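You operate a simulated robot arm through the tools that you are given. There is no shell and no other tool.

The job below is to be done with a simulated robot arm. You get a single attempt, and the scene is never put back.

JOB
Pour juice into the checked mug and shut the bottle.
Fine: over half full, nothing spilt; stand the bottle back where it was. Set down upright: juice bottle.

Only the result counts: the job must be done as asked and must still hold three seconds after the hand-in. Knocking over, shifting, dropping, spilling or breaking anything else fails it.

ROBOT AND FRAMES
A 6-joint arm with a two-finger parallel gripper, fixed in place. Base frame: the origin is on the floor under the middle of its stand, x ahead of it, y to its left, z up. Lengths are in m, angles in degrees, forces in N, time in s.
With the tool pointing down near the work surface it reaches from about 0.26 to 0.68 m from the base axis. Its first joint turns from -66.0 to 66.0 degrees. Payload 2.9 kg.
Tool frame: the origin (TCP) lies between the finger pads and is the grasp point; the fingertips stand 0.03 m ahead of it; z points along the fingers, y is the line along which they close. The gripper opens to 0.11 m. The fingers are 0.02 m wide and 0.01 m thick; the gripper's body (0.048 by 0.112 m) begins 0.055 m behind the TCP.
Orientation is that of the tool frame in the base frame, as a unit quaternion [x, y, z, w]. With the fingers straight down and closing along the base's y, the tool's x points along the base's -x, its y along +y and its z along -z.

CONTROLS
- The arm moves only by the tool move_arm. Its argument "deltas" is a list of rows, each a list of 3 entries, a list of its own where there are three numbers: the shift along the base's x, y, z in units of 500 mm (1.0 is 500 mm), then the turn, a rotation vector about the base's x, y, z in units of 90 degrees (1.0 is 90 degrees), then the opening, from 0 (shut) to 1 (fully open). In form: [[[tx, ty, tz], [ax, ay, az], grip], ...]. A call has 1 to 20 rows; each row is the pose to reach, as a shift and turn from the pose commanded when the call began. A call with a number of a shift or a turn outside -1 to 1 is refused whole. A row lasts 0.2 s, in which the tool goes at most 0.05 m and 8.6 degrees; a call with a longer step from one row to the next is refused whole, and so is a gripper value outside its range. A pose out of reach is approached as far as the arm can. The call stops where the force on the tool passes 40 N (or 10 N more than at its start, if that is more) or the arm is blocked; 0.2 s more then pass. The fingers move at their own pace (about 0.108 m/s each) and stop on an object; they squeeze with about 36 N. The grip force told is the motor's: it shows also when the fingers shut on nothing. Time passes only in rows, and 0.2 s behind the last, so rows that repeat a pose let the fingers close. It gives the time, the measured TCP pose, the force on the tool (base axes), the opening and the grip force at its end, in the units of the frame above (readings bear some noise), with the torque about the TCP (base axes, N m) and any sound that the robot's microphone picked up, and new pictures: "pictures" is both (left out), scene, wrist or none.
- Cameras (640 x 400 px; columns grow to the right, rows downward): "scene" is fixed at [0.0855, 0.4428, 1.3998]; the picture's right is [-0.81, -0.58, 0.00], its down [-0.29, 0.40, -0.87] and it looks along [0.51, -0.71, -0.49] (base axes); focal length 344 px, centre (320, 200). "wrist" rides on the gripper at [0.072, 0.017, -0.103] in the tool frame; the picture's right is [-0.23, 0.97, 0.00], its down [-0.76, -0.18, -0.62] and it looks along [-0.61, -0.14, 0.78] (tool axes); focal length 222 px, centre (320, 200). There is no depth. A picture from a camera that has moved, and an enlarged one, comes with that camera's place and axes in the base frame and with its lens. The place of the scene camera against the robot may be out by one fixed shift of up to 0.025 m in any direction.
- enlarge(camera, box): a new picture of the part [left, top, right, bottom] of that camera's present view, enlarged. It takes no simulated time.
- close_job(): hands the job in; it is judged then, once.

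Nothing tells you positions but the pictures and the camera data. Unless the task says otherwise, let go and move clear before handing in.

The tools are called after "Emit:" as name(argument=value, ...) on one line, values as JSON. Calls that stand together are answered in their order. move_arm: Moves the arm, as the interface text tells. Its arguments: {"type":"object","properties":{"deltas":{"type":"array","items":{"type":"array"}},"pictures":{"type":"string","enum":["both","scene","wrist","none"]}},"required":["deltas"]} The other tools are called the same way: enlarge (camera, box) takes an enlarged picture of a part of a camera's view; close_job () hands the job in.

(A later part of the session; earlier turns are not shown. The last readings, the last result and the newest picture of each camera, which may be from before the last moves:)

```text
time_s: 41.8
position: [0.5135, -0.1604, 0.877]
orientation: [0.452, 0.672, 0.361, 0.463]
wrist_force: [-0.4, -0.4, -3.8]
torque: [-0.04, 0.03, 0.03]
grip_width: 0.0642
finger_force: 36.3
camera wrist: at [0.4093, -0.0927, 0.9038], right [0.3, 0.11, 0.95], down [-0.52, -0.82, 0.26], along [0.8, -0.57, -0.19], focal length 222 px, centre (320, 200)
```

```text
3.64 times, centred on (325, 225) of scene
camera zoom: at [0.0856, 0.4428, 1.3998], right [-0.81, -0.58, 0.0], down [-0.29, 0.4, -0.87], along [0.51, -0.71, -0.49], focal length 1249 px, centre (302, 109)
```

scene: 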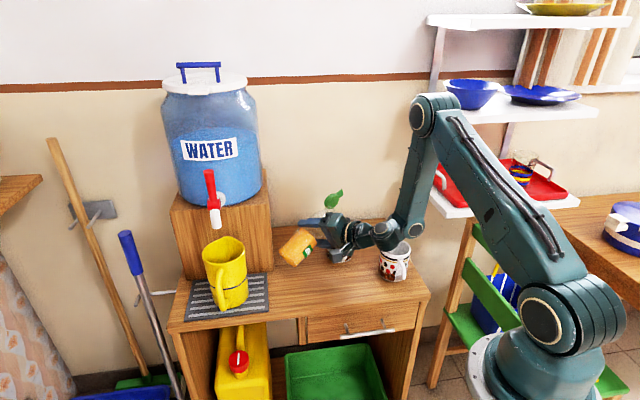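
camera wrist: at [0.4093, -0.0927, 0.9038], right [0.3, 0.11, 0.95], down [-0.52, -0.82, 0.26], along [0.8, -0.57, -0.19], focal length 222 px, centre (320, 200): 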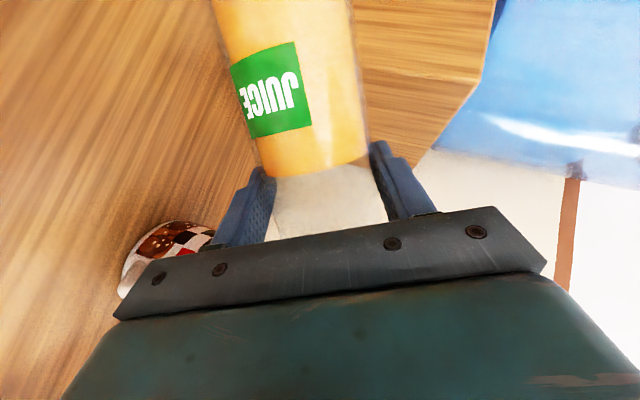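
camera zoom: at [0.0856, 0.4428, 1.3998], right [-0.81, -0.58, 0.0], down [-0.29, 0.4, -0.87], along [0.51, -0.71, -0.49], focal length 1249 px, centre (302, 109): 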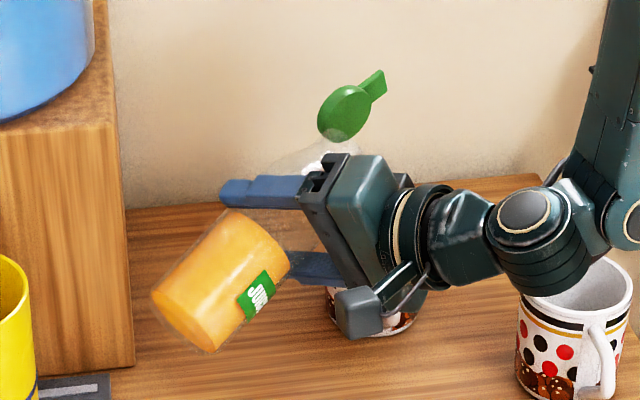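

Flow has begun: the level in the bottle is lower and the weight has dropped to about 3.8 N. Before pouring more, I'll check for stray juice around the mug.

Emit:
enlarge(camera="scene", box=[315, 210, 375, 270])

Emit:
enlarge(camera="wrist", box=[80, 180, 260, 310])

Emit:
enlarge(camera="wrist", box=[180, 0, 440, 240])

```text
6.67 times, centred on (345, 240) of scene
camera zoom: at [0.0856, 0.4428, 1.3998], right [-0.81, -0.58, 0.0], down [-0.29, 0.4, -0.87], along [0.51, -0.71, -0.49], focal length 2290 px, centre (153, -67)
```

zoom: 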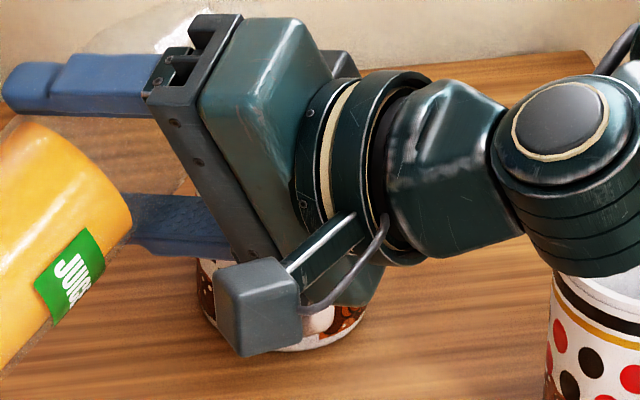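

```text
3.08 times, centred on (170, 245) of wrist
camera zoom: at [0.4093, -0.0927, 0.9038], right [0.3, 0.11, 0.95], down [-0.52, -0.82, 0.26], along [0.8, -0.57, -0.19], focal length 684 px, centre (782, 62)
```

zoom: 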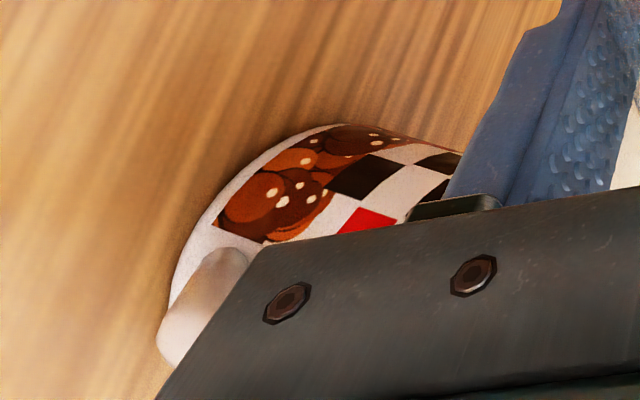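

```text
1.67 times, centred on (310, 120) of wrist
camera zoom: at [0.4093, -0.0927, 0.9038], right [0.3, 0.11, 0.95], down [-0.52, -0.82, 0.26], along [0.8, -0.57, -0.19], focal length 370 px, centre (337, 333)
```

zoom: 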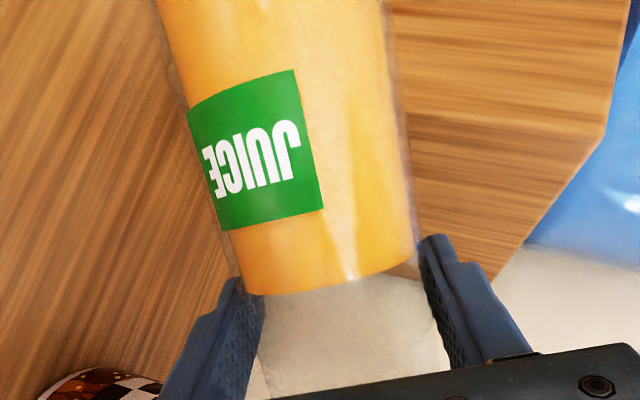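

There's no sign of spilt juice and about 75 ml has left the bottle. I'll hold this tilt briefly to see how fast it is flowing.

Emit:
move_arm(deltas=[[[0, 0, 0], [0, 0, 0], 0], [[0, 0, 0], [0, 0, 0], 0]], pictures="both")

Emit:
enlarge(camera="wrist", box=[180, 0, 440, 240])

Emit:
enlarge(camera="scene", box=[270, 170, 380, 280])

```text
time_s: 42.4
position: [0.5143, -0.1614, 0.8779]
orientation: [0.452, 0.672, 0.361, 0.463]
wrist_force: [0.1, 0.9, -3.7]
torque: [-0.03, 0.04, -0.01]
grip_width: 0.0643
finger_force: 36.0
camera wrist: at [0.4093, -0.0927, 0.9038], right [0.3, 0.11, 0.95], down [-0.52, -0.82, 0.26], along [0.8, -0.57, -0.19], focal length 222 px, centre (320, 200)
```

scene: 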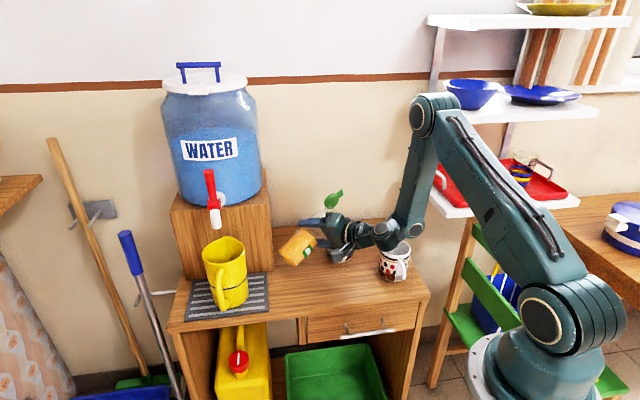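
wrist: 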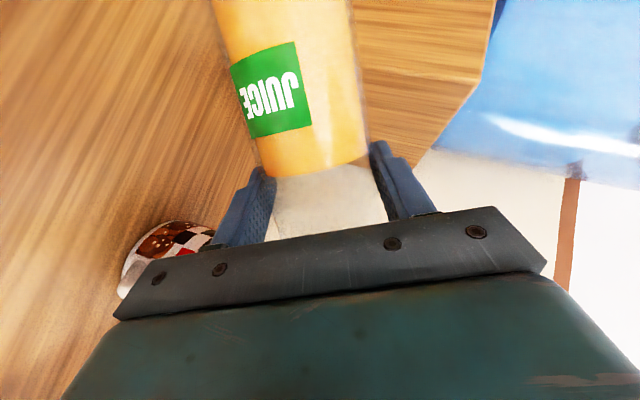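

```text
1.67 times, centred on (310, 120) of wrist
camera zoom: at [0.4093, -0.0927, 0.9038], right [0.3, 0.11, 0.95], down [-0.52, -0.82, 0.26], along [0.8, -0.57, -0.19], focal length 370 px, centre (337, 333)
```

zoom: 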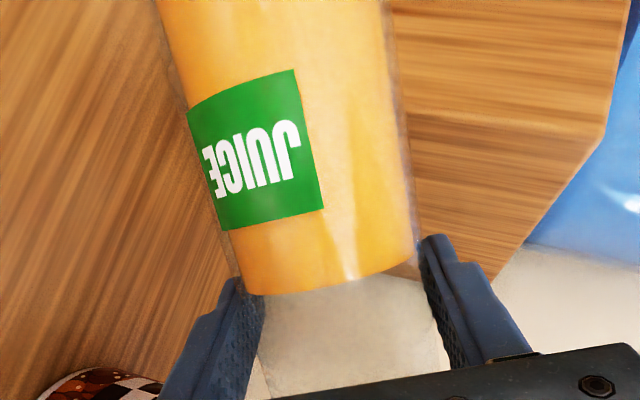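

```text
3.64 times, centred on (325, 225) of scene
camera zoom: at [0.0856, 0.4428, 1.3998], right [-0.81, -0.58, 0.0], down [-0.29, 0.4, -0.87], along [0.51, -0.71, -0.49], focal length 1249 px, centre (302, 109)
```

zoom: 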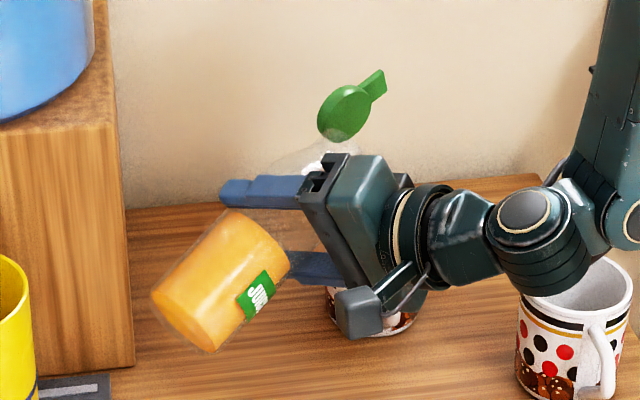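

Nothing flowed while holding, so the amount poured depends on tilt, and roughly 90–110 ml is in the mug. I'll tilt about 8° further and read the level and weight again.

Emit:
move_arm(deltas=[[[0, 0, 0], [0.0158, 0.0011, -0.0052], 0], [[0, 0, 0], [0.0316, 0.0023, -0.0103], 0], [[0, 0, 0], [0.0474, 0.0034, -0.0155], 0], [[0, 0, 0], [0.0632, 0.0046, -0.0206], 0], [[0, 0, 0], [0.0738, 0.0053, -0.0241], 0], [[0, 0, 0], [0.0843, 0.0061, -0.0275], 0], [[0, 0, 0], [0.0843, 0.0061, -0.0275], 0]], pictures="both")

Emit:
enlarge(camera="wrist", box=[180, 0, 440, 240])

Emit:
enlarge(camera="scene", box=[270, 170, 380, 280])

```text
time_s: 44.0
position: [0.5134, -0.1615, 0.8774]
orientation: [0.498, 0.638, 0.392, 0.437]
wrist_force: [0.0, 0.8, -3.7]
torque: [-0.02, 0.03, 0.01]
grip_width: 0.0644
finger_force: 35.5
camera wrist: at [0.4122, -0.0926, 0.9138], right [0.31, -0.03, 0.95], down [-0.55, -0.82, 0.15], along [0.78, -0.57, -0.27], focal length 222 px, centre (320, 200)
```

scene: 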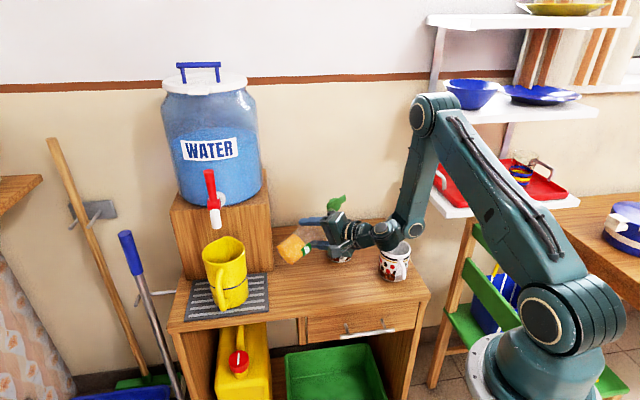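
wrist: 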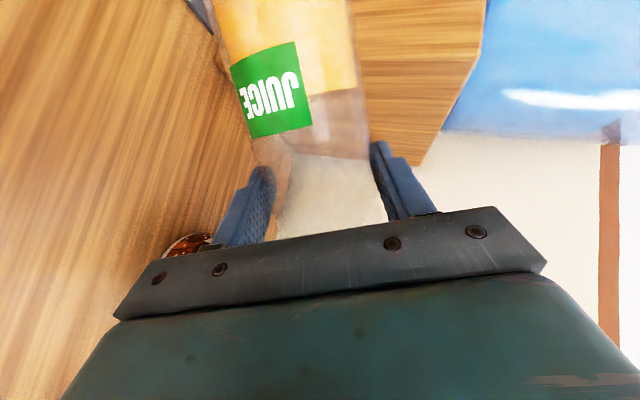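

```text
1.67 times, centred on (310, 120) of wrist
camera zoom: at [0.4122, -0.0926, 0.9138], right [0.31, -0.03, 0.95], down [-0.55, -0.82, 0.15], along [0.78, -0.57, -0.27], focal length 370 px, centre (337, 333)
```

zoom: 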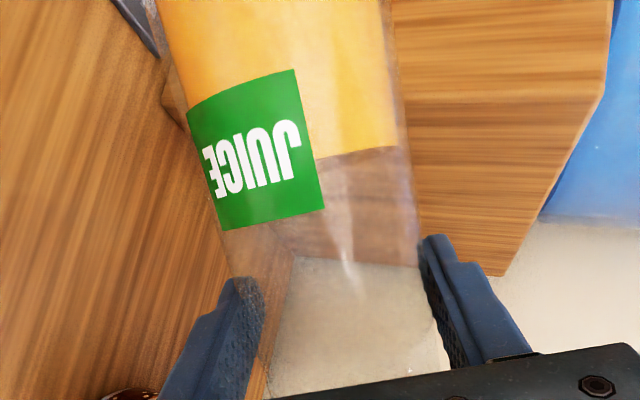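

```text
3.64 times, centred on (325, 225) of scene
camera zoom: at [0.0856, 0.4428, 1.3998], right [-0.81, -0.58, 0.0], down [-0.29, 0.4, -0.87], along [0.51, -0.71, -0.49], focal length 1249 px, centre (302, 109)
```

zoom: 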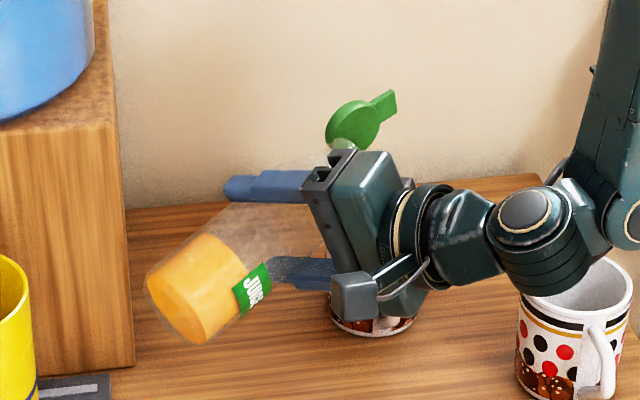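

The level is much lower now and I estimate roughly 170–180 ml poured, about half a mug. I'll tilt another 4° for margin, then check.

Emit:
move_arm(deltas=[[[0, 0, 0], [0.0105, 0.0008, -0.0034], 0], [[0, 0, 0], [0.0211, 0.0015, -0.0069], 0], [[0, 0, 0], [0.0316, 0.0023, -0.0103], 0], [[0, 0, 0], [0.0422, 0.0031, -0.0138], 0], [[0, 0, 0], [0.0422, 0.0031, -0.0138], 0]], pictures="both")

Emit:
enlarge(camera="wrist", box=[180, 0, 440, 240])

Emit:
enlarge(camera="scene", box=[270, 170, 380, 280])

```text
time_s: 45.2
position: [0.5139, -0.1614, 0.8774]
orientation: [0.519, 0.621, 0.408, 0.422]
wrist_force: [-0.3, -0.1, -1.7]
torque: [0.02, 0.03, -0.01]
grip_width: 0.0643
finger_force: 35.7
camera wrist: at [0.4143, -0.0931, 0.9189], right [0.32, -0.1, 0.94], down [-0.57, -0.82, 0.1], along [0.76, -0.57, -0.32], focal length 222 px, centre (320, 200)
```

scene: 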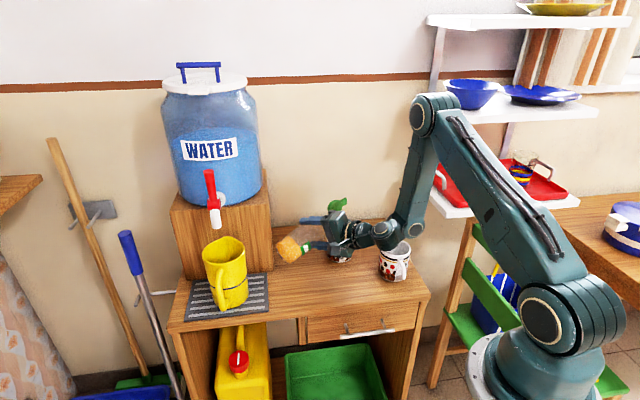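
wrist: 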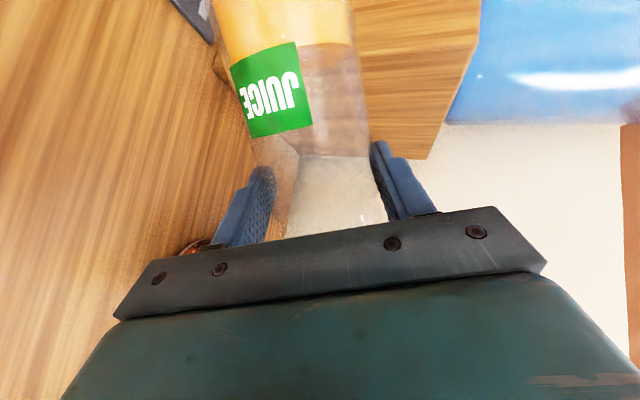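

```text
1.67 times, centred on (310, 120) of wrist
camera zoom: at [0.4143, -0.0931, 0.9189], right [0.32, -0.1, 0.94], down [-0.57, -0.82, 0.1], along [0.76, -0.57, -0.32], focal length 370 px, centre (337, 333)
```

zoom: 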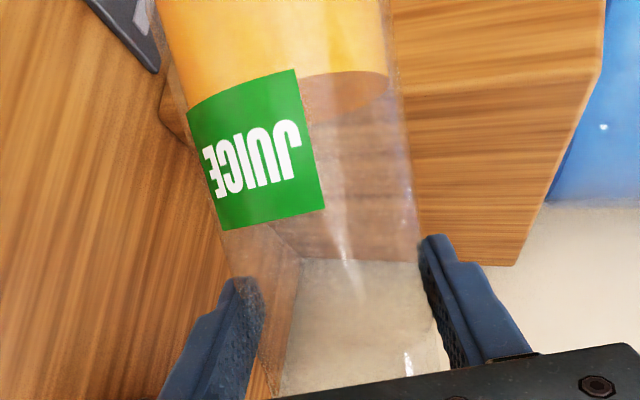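

```text
3.64 times, centred on (325, 225) of scene
camera zoom: at [0.0856, 0.4428, 1.3998], right [-0.81, -0.58, 0.0], down [-0.29, 0.4, -0.87], along [0.51, -0.71, -0.49], focal length 1249 px, centre (302, 109)
```

zoom: 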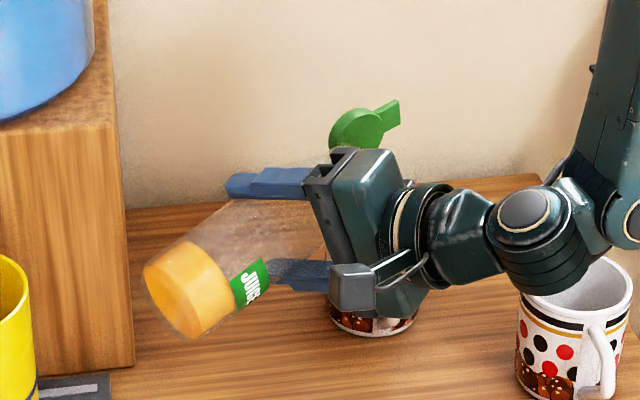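

About 205–215 ml has been poured by bottle level, roughly two-thirds of the mug, so I'll stop. I'll roll the bottle back upright over the mug while raising it.

Emit:
move_arm(deltas=[[[0, 0, 0], [-0.0681, -0.0049, 0.0222], 0], [[0, 0, 0], [-0.1362, -0.0099, 0.0445], 0], [[0, 0, 0], [-0.2043, -0.0148, 0.0667], 0], [[0, 0, 0.015], [-0.2724, -0.0197, 0.0889], 0], [[0, 0, 0.03], [-0.3405, -0.0247, 0.1112], 0], [[0, 0, 0.045], [-0.4086, -0.0296, 0.1334], 0], [[0, 0, 0.06], [-0.4768, -0.0345, 0.1556], 0], [[0, 0, 0.08], [-0.5449, -0.0394, 0.1778], 0], [[0, 0, 0.1], [-0.613, -0.0444, 0.2001], 0], [[0, 0, 0.12], [-0.6811, -0.0493, 0.2223], 0], [[0, 0, 0.135], [-0.7492, -0.0542, 0.2445], 0], [[0, 0, 0.145], [-0.8173, -0.0592, 0.2668], 0], [[0, 0, 0.145], [-0.8854, -0.0641, 0.289], 0], [[0, 0, 0.145], [-0.8854, -0.0641, 0.289], 0]], pictures="both")

Emit:
enlarge(camera="scene", box=[270, 160, 410, 300])

Emit:
enlarge(camera="scene", box=[310, 210, 370, 270])

```text
time_s: 48.2
position: [0.5151, -0.16, 0.9501]
orientation: [-0.03, 0.809, 0.019, 0.587]
wrist_force: [0.4, 1.2, -1.5]
torque: [-0.01, 0.04, 0.02]
grip_width: 0.0644
finger_force: 35.7
camera wrist: at [0.3939, -0.152, 0.9137], right [0.0, 0.98, 0.21], down [-0.34, -0.2, 0.92], along [0.94, -0.07, 0.34], focal length 222 px, centre (320, 200)
```

scene: 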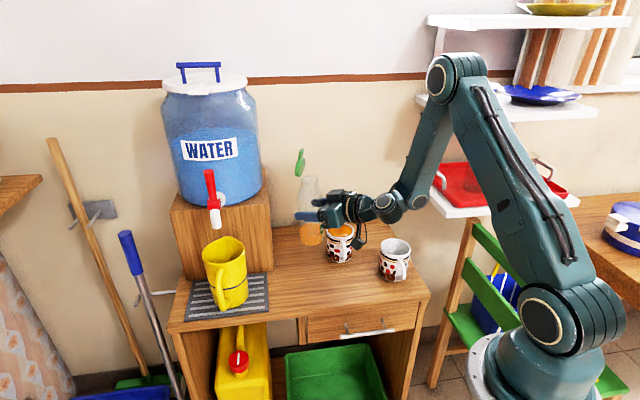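
wrist: 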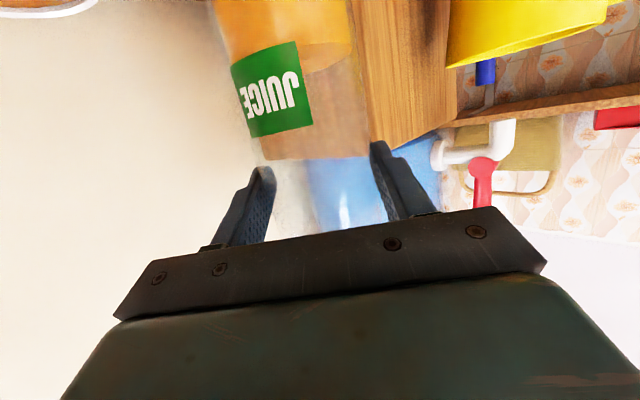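

```text
2.86 times, centred on (340, 230) of scene
camera zoom: at [0.0856, 0.4428, 1.3998], right [-0.81, -0.58, 0.0], down [-0.29, 0.4, -0.87], along [0.51, -0.71, -0.49], focal length 982 px, centre (263, 114)
```

zoom: 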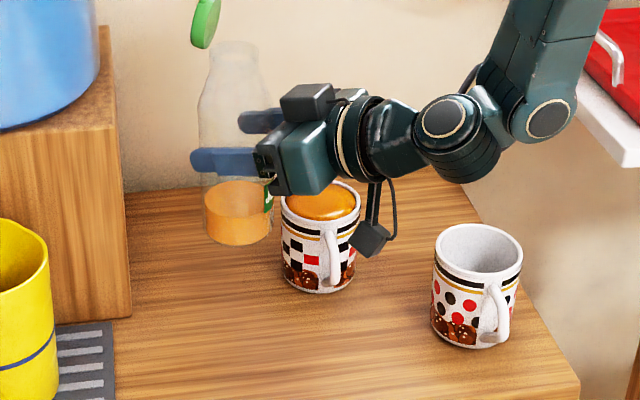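

```text
6.67 times, centred on (340, 240) of scene
camera zoom: at [0.0856, 0.4428, 1.3998], right [-0.81, -0.58, 0.0], down [-0.29, 0.4, -0.87], along [0.51, -0.71, -0.49], focal length 2290 px, centre (187, -67)
```

zoom: 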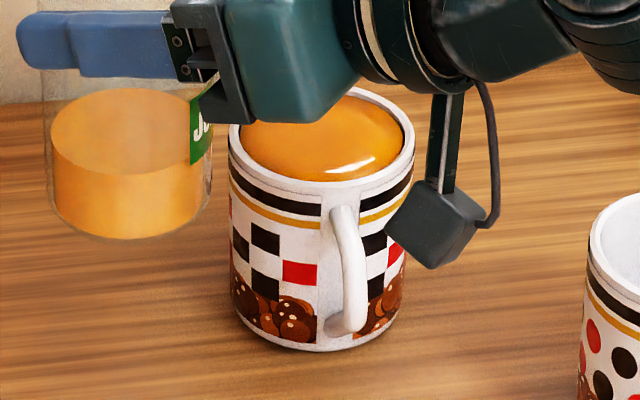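

The mug is well filled, nearly to the brim, with nothing on the table and no bottle slip. I'll take the bottle back above its original spot at about (0.533, -0.104) and undo the yaw swing on the way.

Emit:
move_arm(deltas=[[[0.001, 0.012, 0.004], [0, 0, -0.03], 0], [[0.002, 0.024, 0.004], [0, 0, -0.07], 0], [[0.004, 0.036, 0.004], [0, 0, -0.12], 0], [[0.006, 0.048, 0.004], [0, 0, -0.175], 0], [[0.008, 0.058, 0.004], [0, 0, -0.23], 0], [[0.011, 0.068, 0.004], [0, 0, -0.285], 0], [[0.014, 0.078, 0.004], [0, 0, -0.34], 0], [[0.017, 0.088, 0.004], [0, 0, -0.395], 0], [[0.02, 0.097, 0.004], [0, 0, -0.45], 0], [[0.022, 0.105, 0.004], [0, 0, -0.505], 0], [[0.024, 0.112, 0.004], [0, 0, -0.56], 0], [[0.026, 0.117, 0.004], [0, 0, -0.615], 0], [[0.028, 0.121, 0.004], [0, 0, -0.67], 0], [[0.029, 0.124, 0.004], [0, 0, -0.733], 0], [[0.029, 0.124, 0.004], [0, 0, -0.733], 0]], pictures="both")

Emit:
enlarge(camera="scene", box=[250, 160, 390, 300])

```text
time_s: 51.4
position: [0.529, -0.0994, 0.9521]
orientation: [0.416, 0.693, -0.304, 0.504]
wrist_force: [-0.2, -0.2, -0.9]
torque: [0.04, 0.02, 0.0]
grip_width: 0.064
finger_force: 35.8
camera wrist: at [0.487, 0.0167, 0.9149], right [0.89, 0.4, 0.21], down [-0.32, 0.23, 0.92], along [0.31, -0.89, 0.34], focal length 222 px, centre (320, 200)
```

scene: 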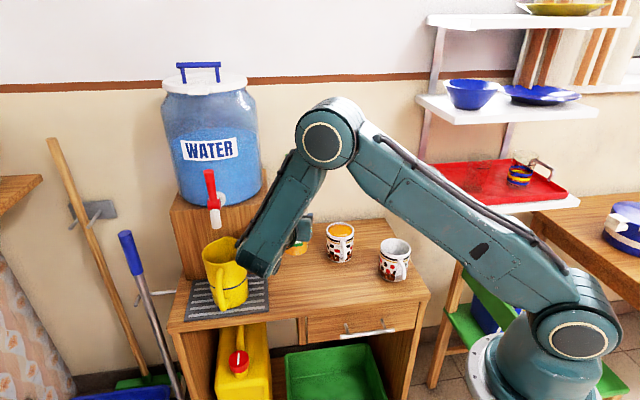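
wrist: 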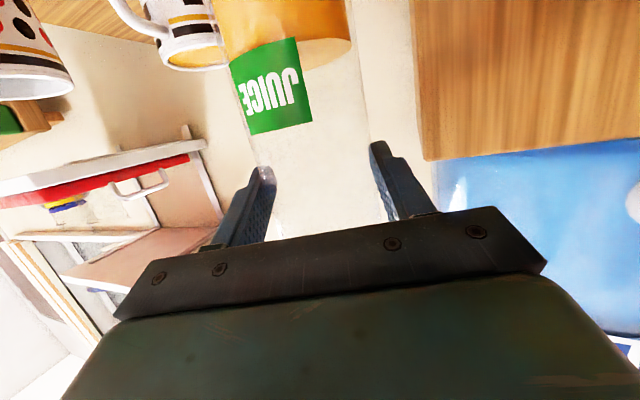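

```text
2.86 times, centred on (320, 230) of scene
camera zoom: at [0.0856, 0.4428, 1.3998], right [-0.81, -0.58, 0.0], down [-0.29, 0.4, -0.87], along [0.51, -0.71, -0.49], focal length 982 px, centre (320, 114)
```

zoom: 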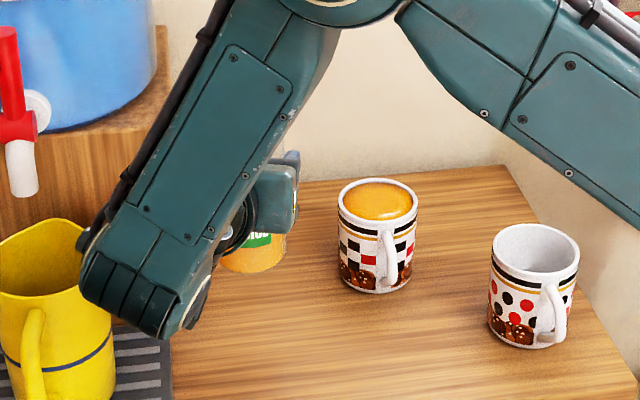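

The mug is clearly well over half full with nothing spilt, and the bottle is above its original place. I'll lower it gently to the height where it stood.

Emit:
move_arm(deltas=[[[0, 0, -0.04], [0, 0, 0], 0], [[0, 0, -0.08], [0, 0, 0], 0], [[0, 0, -0.12], [0, 0, 0], 0], [[0, 0, -0.155], [0, 0, 0], 0], [[0, 0, -0.185], [0, 0, 0], 0], [[0, 0, -0.205], [0, 0, 0], 0], [[0, 0, -0.218], [0, 0, 0], 0], [[0, 0, -0.2265], [0, 0, 0], 0], [[0, 0, -0.2265], [0, 0, 0], 0]], pictures="both")

Emit:
enlarge(camera="scene", box=[230, 180, 370, 300])

Emit:
enlarge(camera="wrist", box=[160, 0, 480, 240])

```text
time_s: 53.4
position: [0.529, -0.099, 0.8424]
orientation: [0.415, 0.692, -0.303, 0.506]
wrist_force: [-6.3, 2.7, 22.3]
torque: [-0.07, 0.05, -0.01]
grip_width: 0.0639
finger_force: 35.5
camera wrist: at [0.4881, 0.0169, 0.8048], right [0.89, 0.4, 0.22], down [-0.33, 0.24, 0.91], along [0.31, -0.89, 0.34], focal length 222 px, centre (320, 200)
```

scene: 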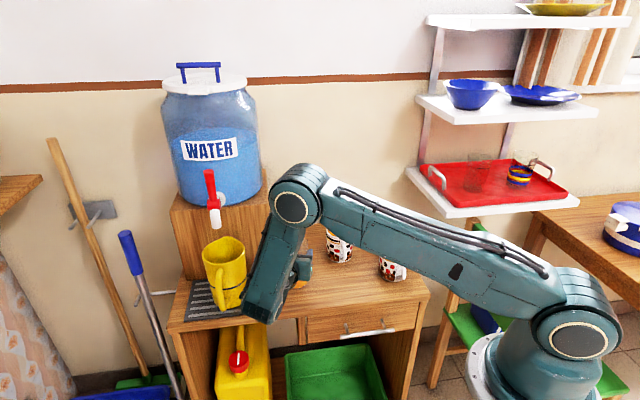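
wrist: 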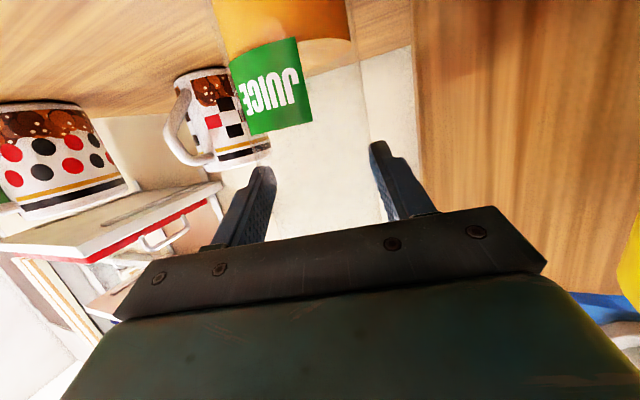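

```text
3.33 times, centred on (300, 240) of scene
camera zoom: at [0.085, 0.443, 1.3998], right [-0.81, -0.58, 0.0], down [-0.29, 0.4, -0.87], along [0.51, -0.71, -0.49], focal length 1145 px, centre (387, 67)
```

zoom: 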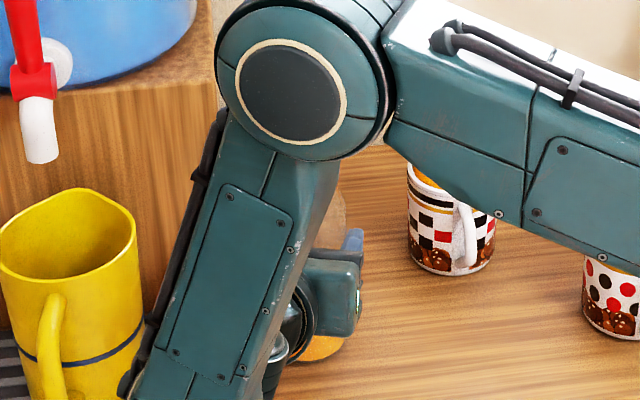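

```text
1.67 times, centred on (320, 120) of wrist
camera zoom: at [0.4881, 0.0169, 0.8048], right [0.89, 0.4, 0.22], down [-0.33, 0.24, 0.91], along [0.31, -0.89, 0.34], focal length 370 px, centre (320, 333)
```

zoom: 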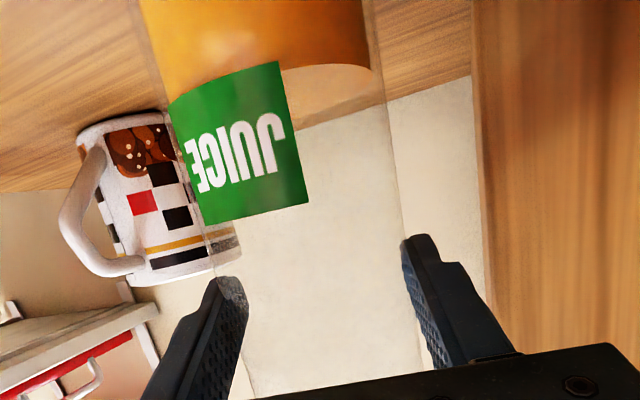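

The bottle has touched the table and is pressing with 22 N, slightly higher than I commanded. I'll ease up about 3 mm to relieve it before letting go.

Emit:
move_arm(deltas=[[[0, 0, 0.003], [0, 0, 0], 0], [[0, 0, 0.006], [0, 0, 0], 0], [[0, 0, 0.006], [0, 0, 0], 0]], pictures="none")

```text
time_s: 54.2
position: [0.5295, -0.0992, 0.8422]
orientation: [0.415, 0.694, -0.302, 0.505]
wrist_force: [5.0, -0.3, 11.1]
torque: [-0.4, -0.84, 0.14]
grip_width: 0.064
finger_force: 36.8
```

It's still pressing with about 11 N. The bottle settled a few millimetres lower in the grip during the pour, so I'll ease up another 2 mm.

Emit:
move_arm(deltas=[[[0, 0, 0.002], [0, 0, 0], 0], [[0, 0, 0.003], [0, 0, 0], 0], [[0, 0, 0.003], [0, 0, 0], 0]], pictures="wrist")

Emit:
enlarge(camera="wrist", box=[160, 0, 480, 240])

```text
time_s: 55.0
position: [0.529, -0.0985, 0.8424]
orientation: [0.415, 0.695, -0.304, 0.503]
wrist_force: [0.4, 1.0, 2.6]
torque: [0.07, -0.21, 0.06]
grip_width: 0.0642
finger_force: 35.7
camera wrist: at [0.4866, 0.0167, 0.8061], right [0.89, 0.4, 0.21], down [-0.32, 0.23, 0.92], along [0.32, -0.89, 0.33], focal length 222 px, centre (320, 200)
```

wrist: 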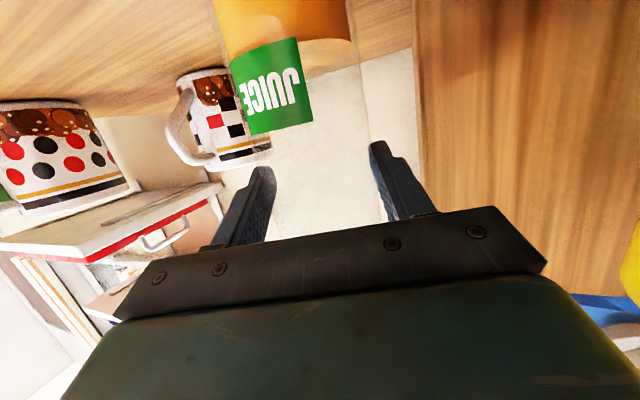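

```text
1.67 times, centred on (320, 120) of wrist
camera zoom: at [0.4866, 0.0167, 0.8061], right [0.89, 0.4, 0.21], down [-0.32, 0.23, 0.92], along [0.32, -0.89, 0.33], focal length 370 px, centre (320, 333)
```

zoom: 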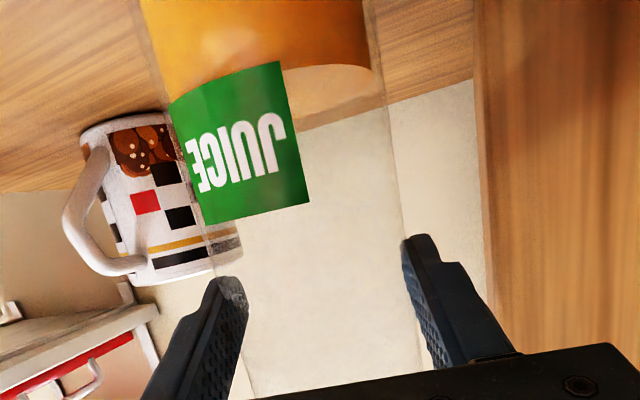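

Contact is light now, about 2.6 N, and the bottle stands on the table. I'll open the fingers gradually.

Emit:
move_arm(deltas=[[[0, 0, 0], [0, 0, 0], 0.6], [[0, 0, 0], [0, 0, 0], 0.65], [[0, 0, 0], [0, 0, 0], 0.7], [[0, 0, 0], [0, 0, 0], 0.8], [[0, 0, 0], [0, 0, 0], 0.82], [[0, 0, 0], [0, 0, 0], 0.82]], pictures="both")

Emit:
enlarge(camera="wrist", box=[160, 0, 480, 240])

```text
time_s: 56.4
position: [0.5299, -0.0987, 0.8423]
orientation: [0.415, 0.694, -0.303, 0.504]
wrist_force: [-0.5, -0.8, 0.0]
torque: [-0.04, 0.03, -0.02]
grip_width: 0.0903
finger_force: 0.0
camera wrist: at [0.4873, 0.0166, 0.8069], right [0.89, 0.4, 0.21], down [-0.32, 0.23, 0.92], along [0.31, -0.89, 0.34], focal length 222 px, centre (320, 200)
```

scene: 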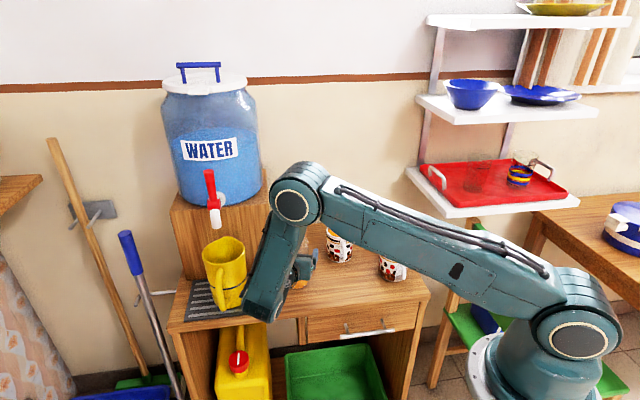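
wrist: 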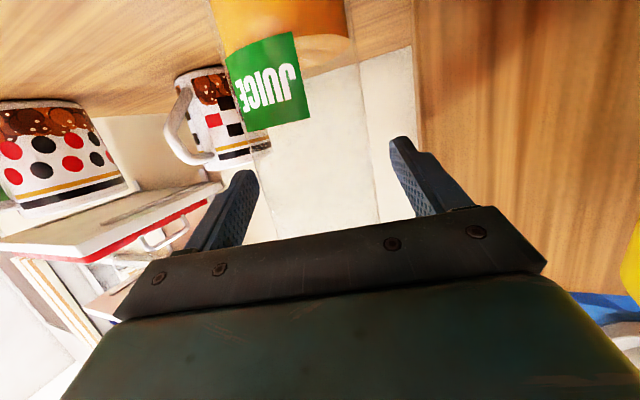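

```text
1.67 times, centred on (320, 120) of wrist
camera zoom: at [0.4873, 0.0166, 0.8069], right [0.89, 0.4, 0.21], down [-0.32, 0.23, 0.92], along [0.31, -0.89, 0.34], focal length 370 px, centre (320, 333)
```

zoom: 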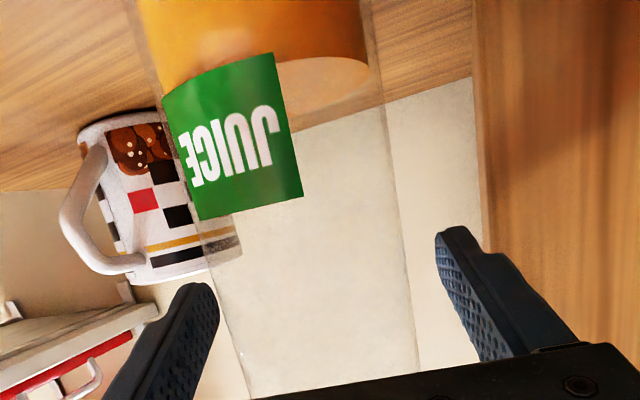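

The bottle is released and standing at its original spot. I'll rise straight up with the lid between the open fingers, then look at the lid and the final position.

Emit:
move_arm(deltas=[[[0, 0, 0.05], [0, 0, 0], 0.82], [[0, 0, 0.12], [0, 0, 0], 0.82], [[0, 0, 0.2], [0, 0, 0], 0.82], [[0, 0, 0.28], [0, 0, 0], 0.82], [[0, 0, 0.36], [0, 0, 0], 0.82], [[0, 0, 0.44], [0, 0, 0], 0.82], [[0, 0, 0.5], [0, 0, 0], 0.82], [[0, 0, 0.5], [0, 0, 0], 0.82]], pictures="both")

Emit:
enlarge(camera="scene", box=[240, 170, 380, 310])

```text
time_s: 58.2
position: [0.5274, -0.0988, 1.0937]
orientation: [0.415, 0.694, -0.303, 0.504]
wrist_force: [0.1, 0.6, -0.7]
torque: [0.0, -0.02, 0.03]
grip_width: 0.0903
finger_force: 0.0
camera wrist: at [0.4857, 0.0167, 1.0578], right [0.89, 0.4, 0.21], down [-0.32, 0.23, 0.92], along [0.31, -0.89, 0.34], focal length 222 px, centre (320, 200)
```

scene: 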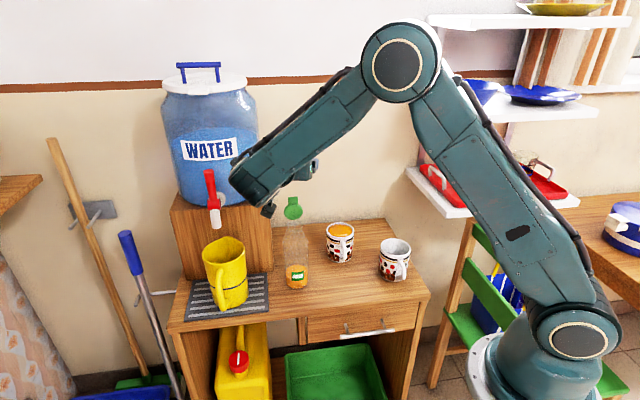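
wrist: 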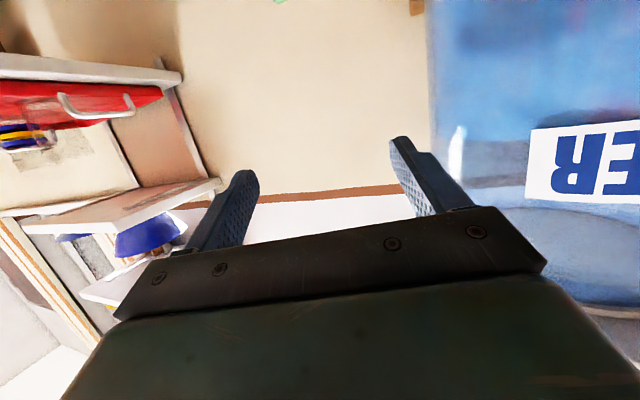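

```text
2.86 times, centred on (310, 240) of scene
camera zoom: at [0.0855, 0.4428, 1.3998], right [-0.81, -0.58, 0.0], down [-0.29, 0.4, -0.87], along [0.51, -0.71, -0.49], focal length 982 px, centre (349, 86)
```

zoom: 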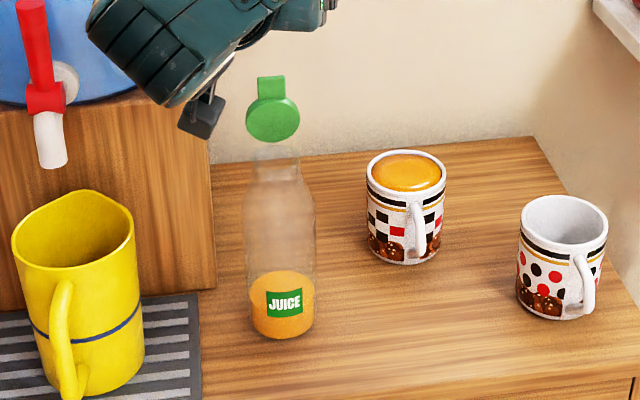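

The bottle stands exactly where it started, the juice level in the mug is fine, and the lid is still open. I'll close the lid by pushing it from behind with closed fingers, so first I'll turn the tool downwards above and behind the lid.

Emit:
move_arm(deltas=[[[0, 0, 0.03], [0.0633, 0.0494, 0.0192], 0.5], [[0, 0, 0.06], [0.1267, 0.0989, 0.0384], 0], [[0, 0, 0.08], [0.19, 0.1484, 0.0576], 0], [[0.01, -0.01, 0.09], [0.2534, 0.1978, 0.0768], 0], [[0.03, -0.03, 0.09], [0.3167, 0.2473, 0.096], 0], [[0.05, -0.05, 0.09], [0.38, 0.2967, 0.1152], 0], [[0.07, -0.07, 0.09], [0.4434, 0.3462, 0.1344], 0], [[0.09, -0.09, 0.09], [0.5067, 0.3956, 0.1536], 0], [[0.105, -0.105, 0.09], [0.57, 0.4451, 0.1728], 0], [[0.1154, -0.1178, 0.09], [0.6334, 0.4945, 0.192], 0], [[0.1154, -0.1178, 0.09], [0.6334, 0.4945, 0.192], 0]], pictures="both")

Emit:
enlarge(camera="wrist", box=[160, 20, 480, 240])

Emit:
enlarge(camera="scene", box=[240, 130, 380, 270])

```text
time_s: 60.6
position: [0.586, -0.158, 1.137]
orientation: [0.358, 0.934, 0.0, 0.0]
wrist_force: [-0.2, -0.3, -0.5]
torque: [0.0, 0.05, -0.04]
grip_width: 0.0
finger_force: 36.0
out of reach, approached as far as the arm can: row 9, 10
camera wrist: at [0.5437, -0.0959, 1.242], right [0.82, 0.57, 0.0], down [0.45, -0.64, 0.62], along [0.36, -0.51, -0.78], focal length 222 px, centre (320, 200)
```

scene: 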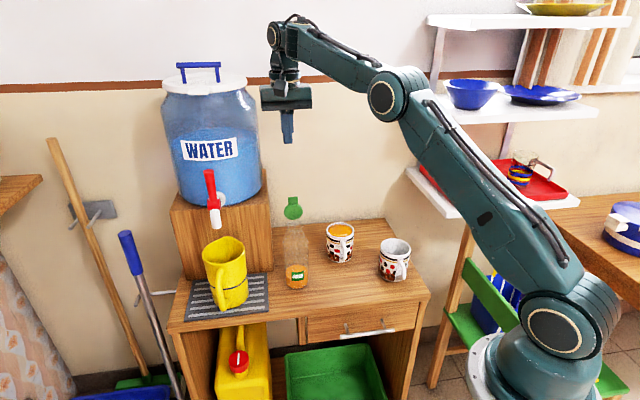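
wrist: 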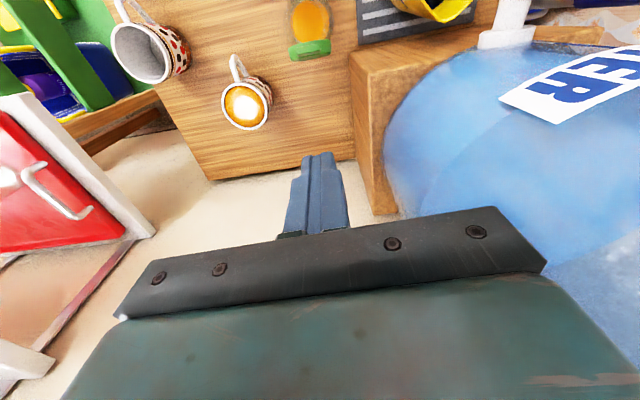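

```text
1.82 times, centred on (320, 130) of wrist
camera zoom: at [0.5437, -0.0959, 1.242], right [0.82, 0.57, 0.0], down [0.45, -0.64, 0.62], along [0.36, -0.51, -0.78], focal length 404 px, centre (320, 327)
```

zoom: 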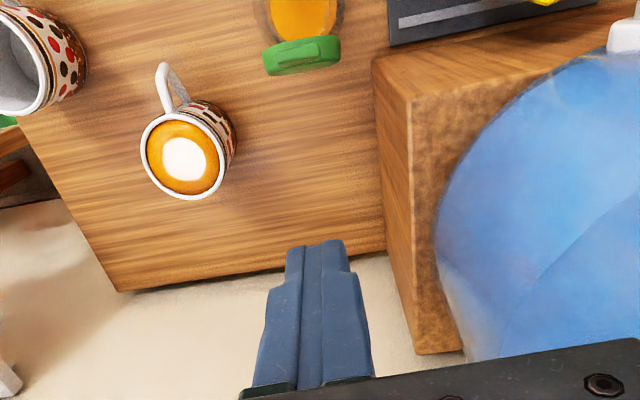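

```text
2.86 times, centred on (310, 200) of scene
camera zoom: at [0.0855, 0.4428, 1.3998], right [-0.81, -0.58, 0.0], down [-0.29, 0.4, -0.87], along [0.51, -0.71, -0.49], focal length 982 px, centre (349, 200)
```

zoom: 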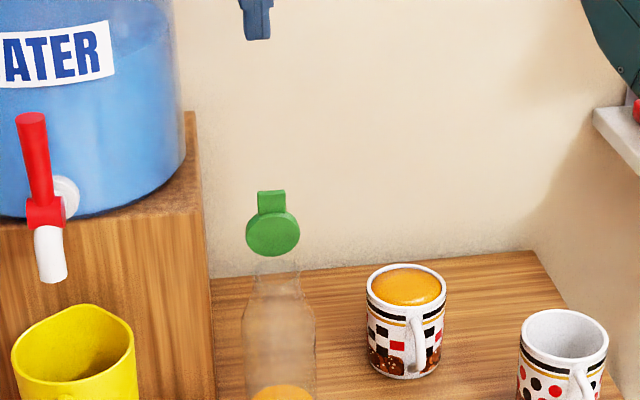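

From above I can see the lid edge-on and upright at about (0.550, -0.121), with the closed fingers behind it. I'll zoom in on the lid for its exact angle.

Emit:
enlarge(camera="wrist", box=[270, 0, 350, 70])

Emit:
enlarge(camera="scene", box=[270, 180, 320, 300])

```text
5.71 times, centred on (310, 35) of wrist
camera zoom: at [0.5437, -0.0959, 1.242], right [0.82, 0.57, 0.0], down [0.45, -0.64, 0.62], along [0.36, -0.51, -0.78], focal length 1269 px, centre (377, 1143)
```

zoom: 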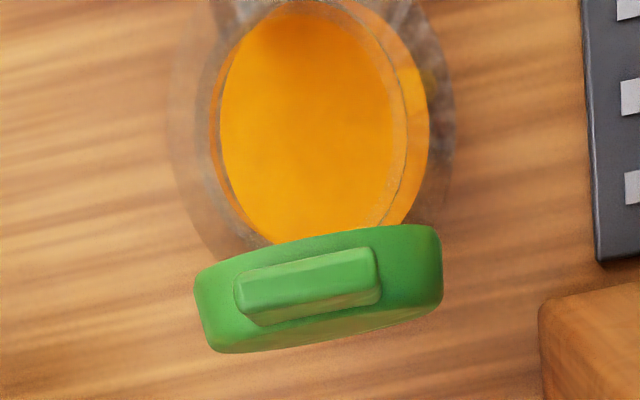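

```text
3.33 times, centred on (295, 240) of scene
camera zoom: at [0.0855, 0.4428, 1.3998], right [-0.81, -0.58, 0.0], down [-0.29, 0.4, -0.87], along [0.51, -0.71, -0.49], focal length 1145 px, centre (403, 67)
```

zoom: 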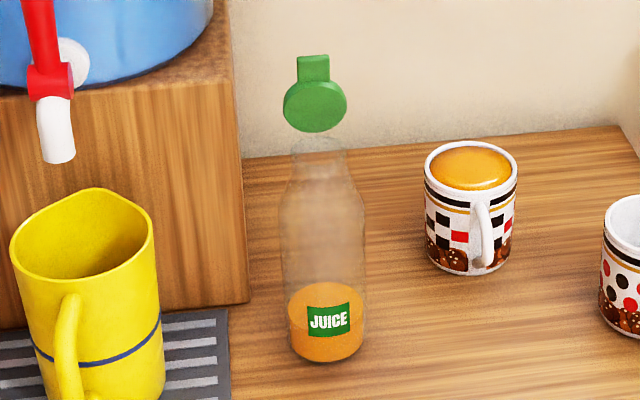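

The lid stands at about 90° with its tab top near z = 0.993 and its back face about 3 cm behind the bottle axis. I'll lower the closed fingertips behind the tab and stop just short of it.

Emit:
move_arm(deltas=[[[0, 0, -0.06], [0, 0, 0], 0], [[0, 0, -0.12], [0, 0, 0], 0], [[0, 0, -0.18], [0, 0, 0], 0], [[0, 0, -0.244], [0, 0, 0], 0], [[-0.02, 0.019, -0.244], [0, 0, 0], 0], [[-0.041, 0.038, -0.244], [0, 0, 0], 0], [[-0.041, 0.038, -0.244], [0, 0, 0], 0]], pictures="both")

Emit:
enlarge(camera="wrist", box=[240, 80, 400, 210])

Emit:
enlarge(camera="scene", box=[250, 150, 350, 270])

```text
time_s: 62.2
position: [0.566, -0.1387, 1.0152]
orientation: [0.356, 0.934, 0.001, 0.001]
wrist_force: [0.0, -0.3, 0.0]
torque: [0.01, -0.01, -0.01]
grip_width: 0.0001
finger_force: 36.2
camera wrist: at [0.5239, -0.0759, 1.1196], right [0.82, 0.57, 0.0], down [0.45, -0.64, 0.62], along [0.36, -0.51, -0.78], focal length 222 px, centre (320, 200)
```

scene: 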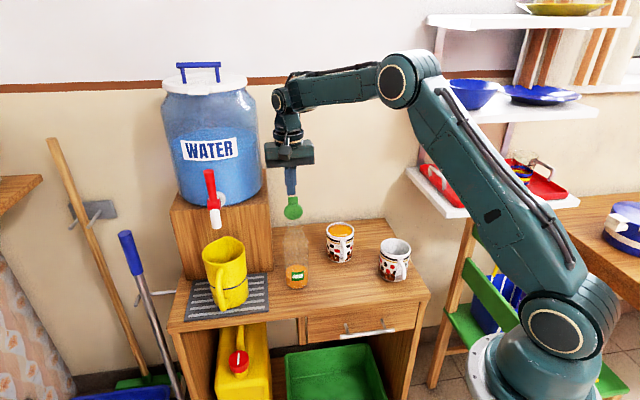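
wrist: 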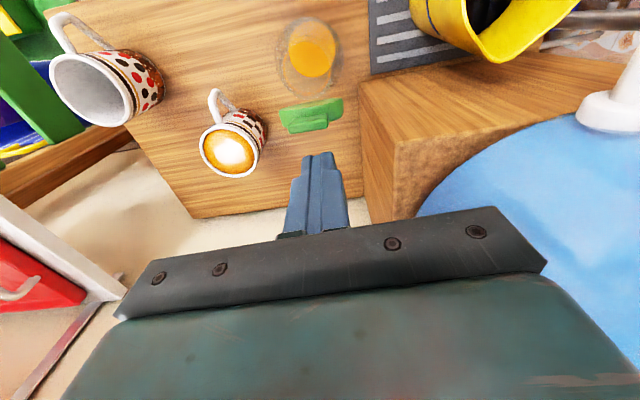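

```text
3.08 times, centred on (320, 145) of wrist
camera zoom: at [0.5239, -0.0759, 1.1196], right [0.82, 0.57, 0.0], down [0.45, -0.64, 0.62], along [0.36, -0.51, -0.78], focal length 684 px, centre (320, 369)
```

zoom: 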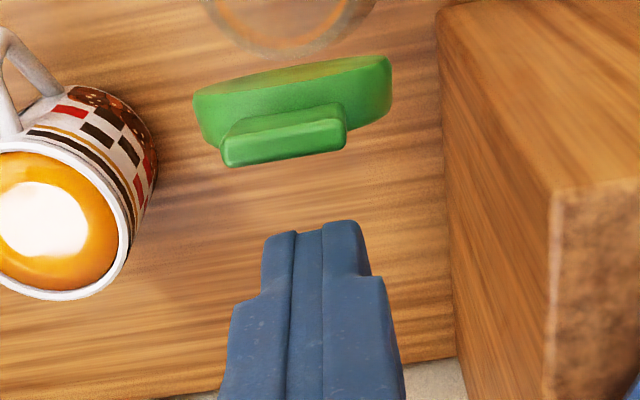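

```text
3.33 times, centred on (300, 210) of scene
camera zoom: at [0.0855, 0.4428, 1.3998], right [-0.81, -0.58, 0.0], down [-0.29, 0.4, -0.87], along [0.51, -0.71, -0.49], focal length 1145 px, centre (387, 167)
```

zoom: 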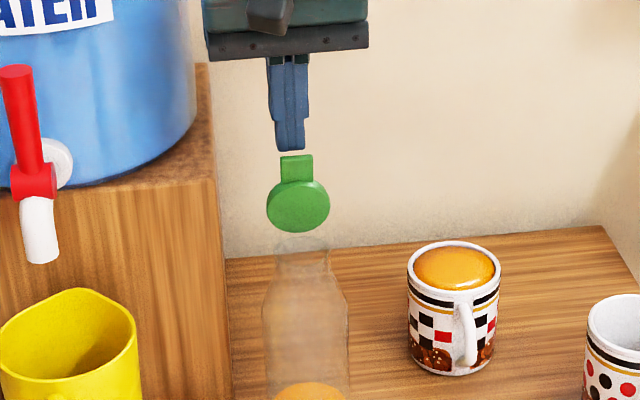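

The tab top is at z about 0.983, so I'll drop the fingertips to 0.972 and push the tab gently towards closing, stopping at about 60° to make sure the bottle stays put.

Emit:
move_arm(deltas=[[[0, 0, -0.0264], [0, 0, 0], 0], [[-0.01, 0.0095, -0.0264], [0, 0, 0], 0], [[-0.0203, 0.019, -0.0264], [0, 0, 0], 0], [[-0.03, 0.028, -0.0273], [0, 0, 0], 0], [[-0.0393, 0.0367, -0.0282], [0, 0, 0], 0], [[-0.0485, 0.0452, -0.0325], [0, 0, 0], 0], [[-0.0575, 0.0536, -0.0368], [0, 0, 0], 0]], pictures="both")

Emit:
enlarge(camera="wrist", box=[240, 80, 400, 210])

Emit:
enlarge(camera="scene", box=[250, 180, 350, 300])

```text
time_s: 63.8
position: [0.5383, -0.1116, 0.9971]
orientation: [0.356, 0.934, 0.0, 0.001]
wrist_force: [-0.9, 0.1, -0.8]
torque: [0.0, 0.0, 0.0]
grip_width: 0.0
finger_force: 35.9
camera wrist: at [0.4949, -0.0504, 1.1024], right [0.82, 0.57, 0.0], down [0.45, -0.64, 0.62], along [0.36, -0.51, -0.78], focal length 222 px, centre (320, 200)
```

scene: 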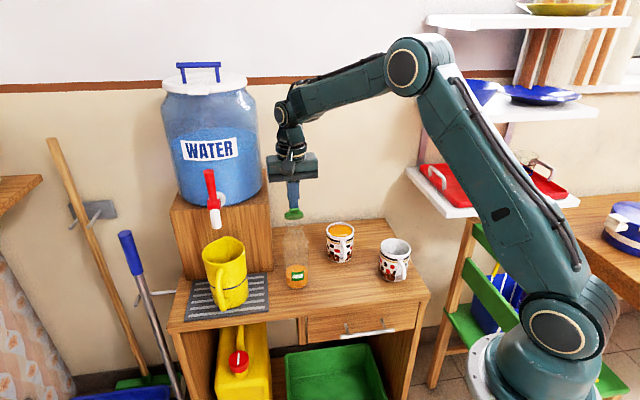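
wrist: 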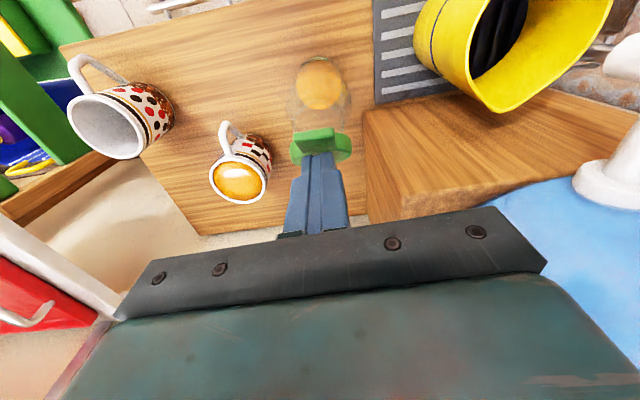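

```text
3.08 times, centred on (320, 145) of wrist
camera zoom: at [0.4949, -0.0504, 1.1024], right [0.82, 0.57, 0.0], down [0.45, -0.64, 0.62], along [0.36, -0.51, -0.78], focal length 684 px, centre (320, 369)
```

zoom: 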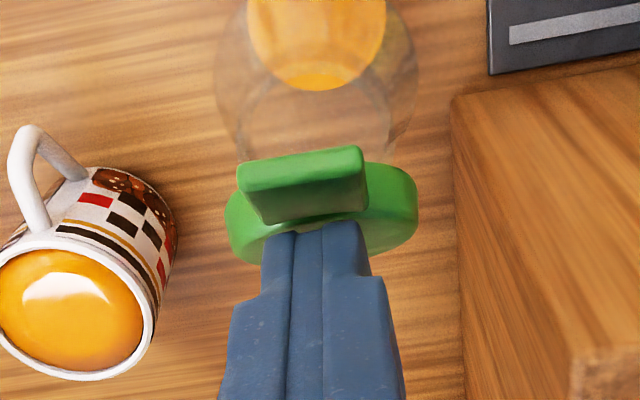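

```text
3.33 times, centred on (300, 240) of scene
camera zoom: at [0.0855, 0.4428, 1.3998], right [-0.81, -0.58, 0.0], down [-0.29, 0.4, -0.87], along [0.51, -0.71, -0.49], focal length 1145 px, centre (387, 67)
```

zoom: 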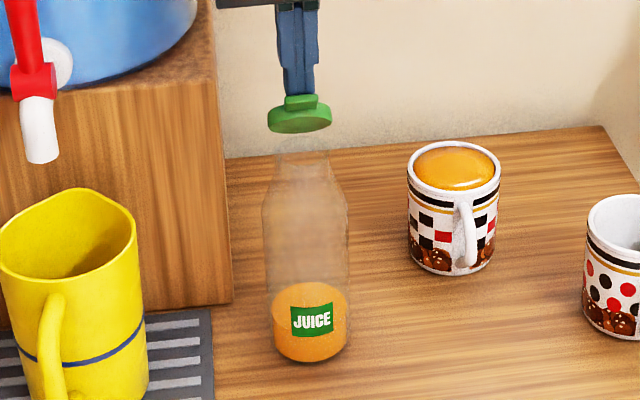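

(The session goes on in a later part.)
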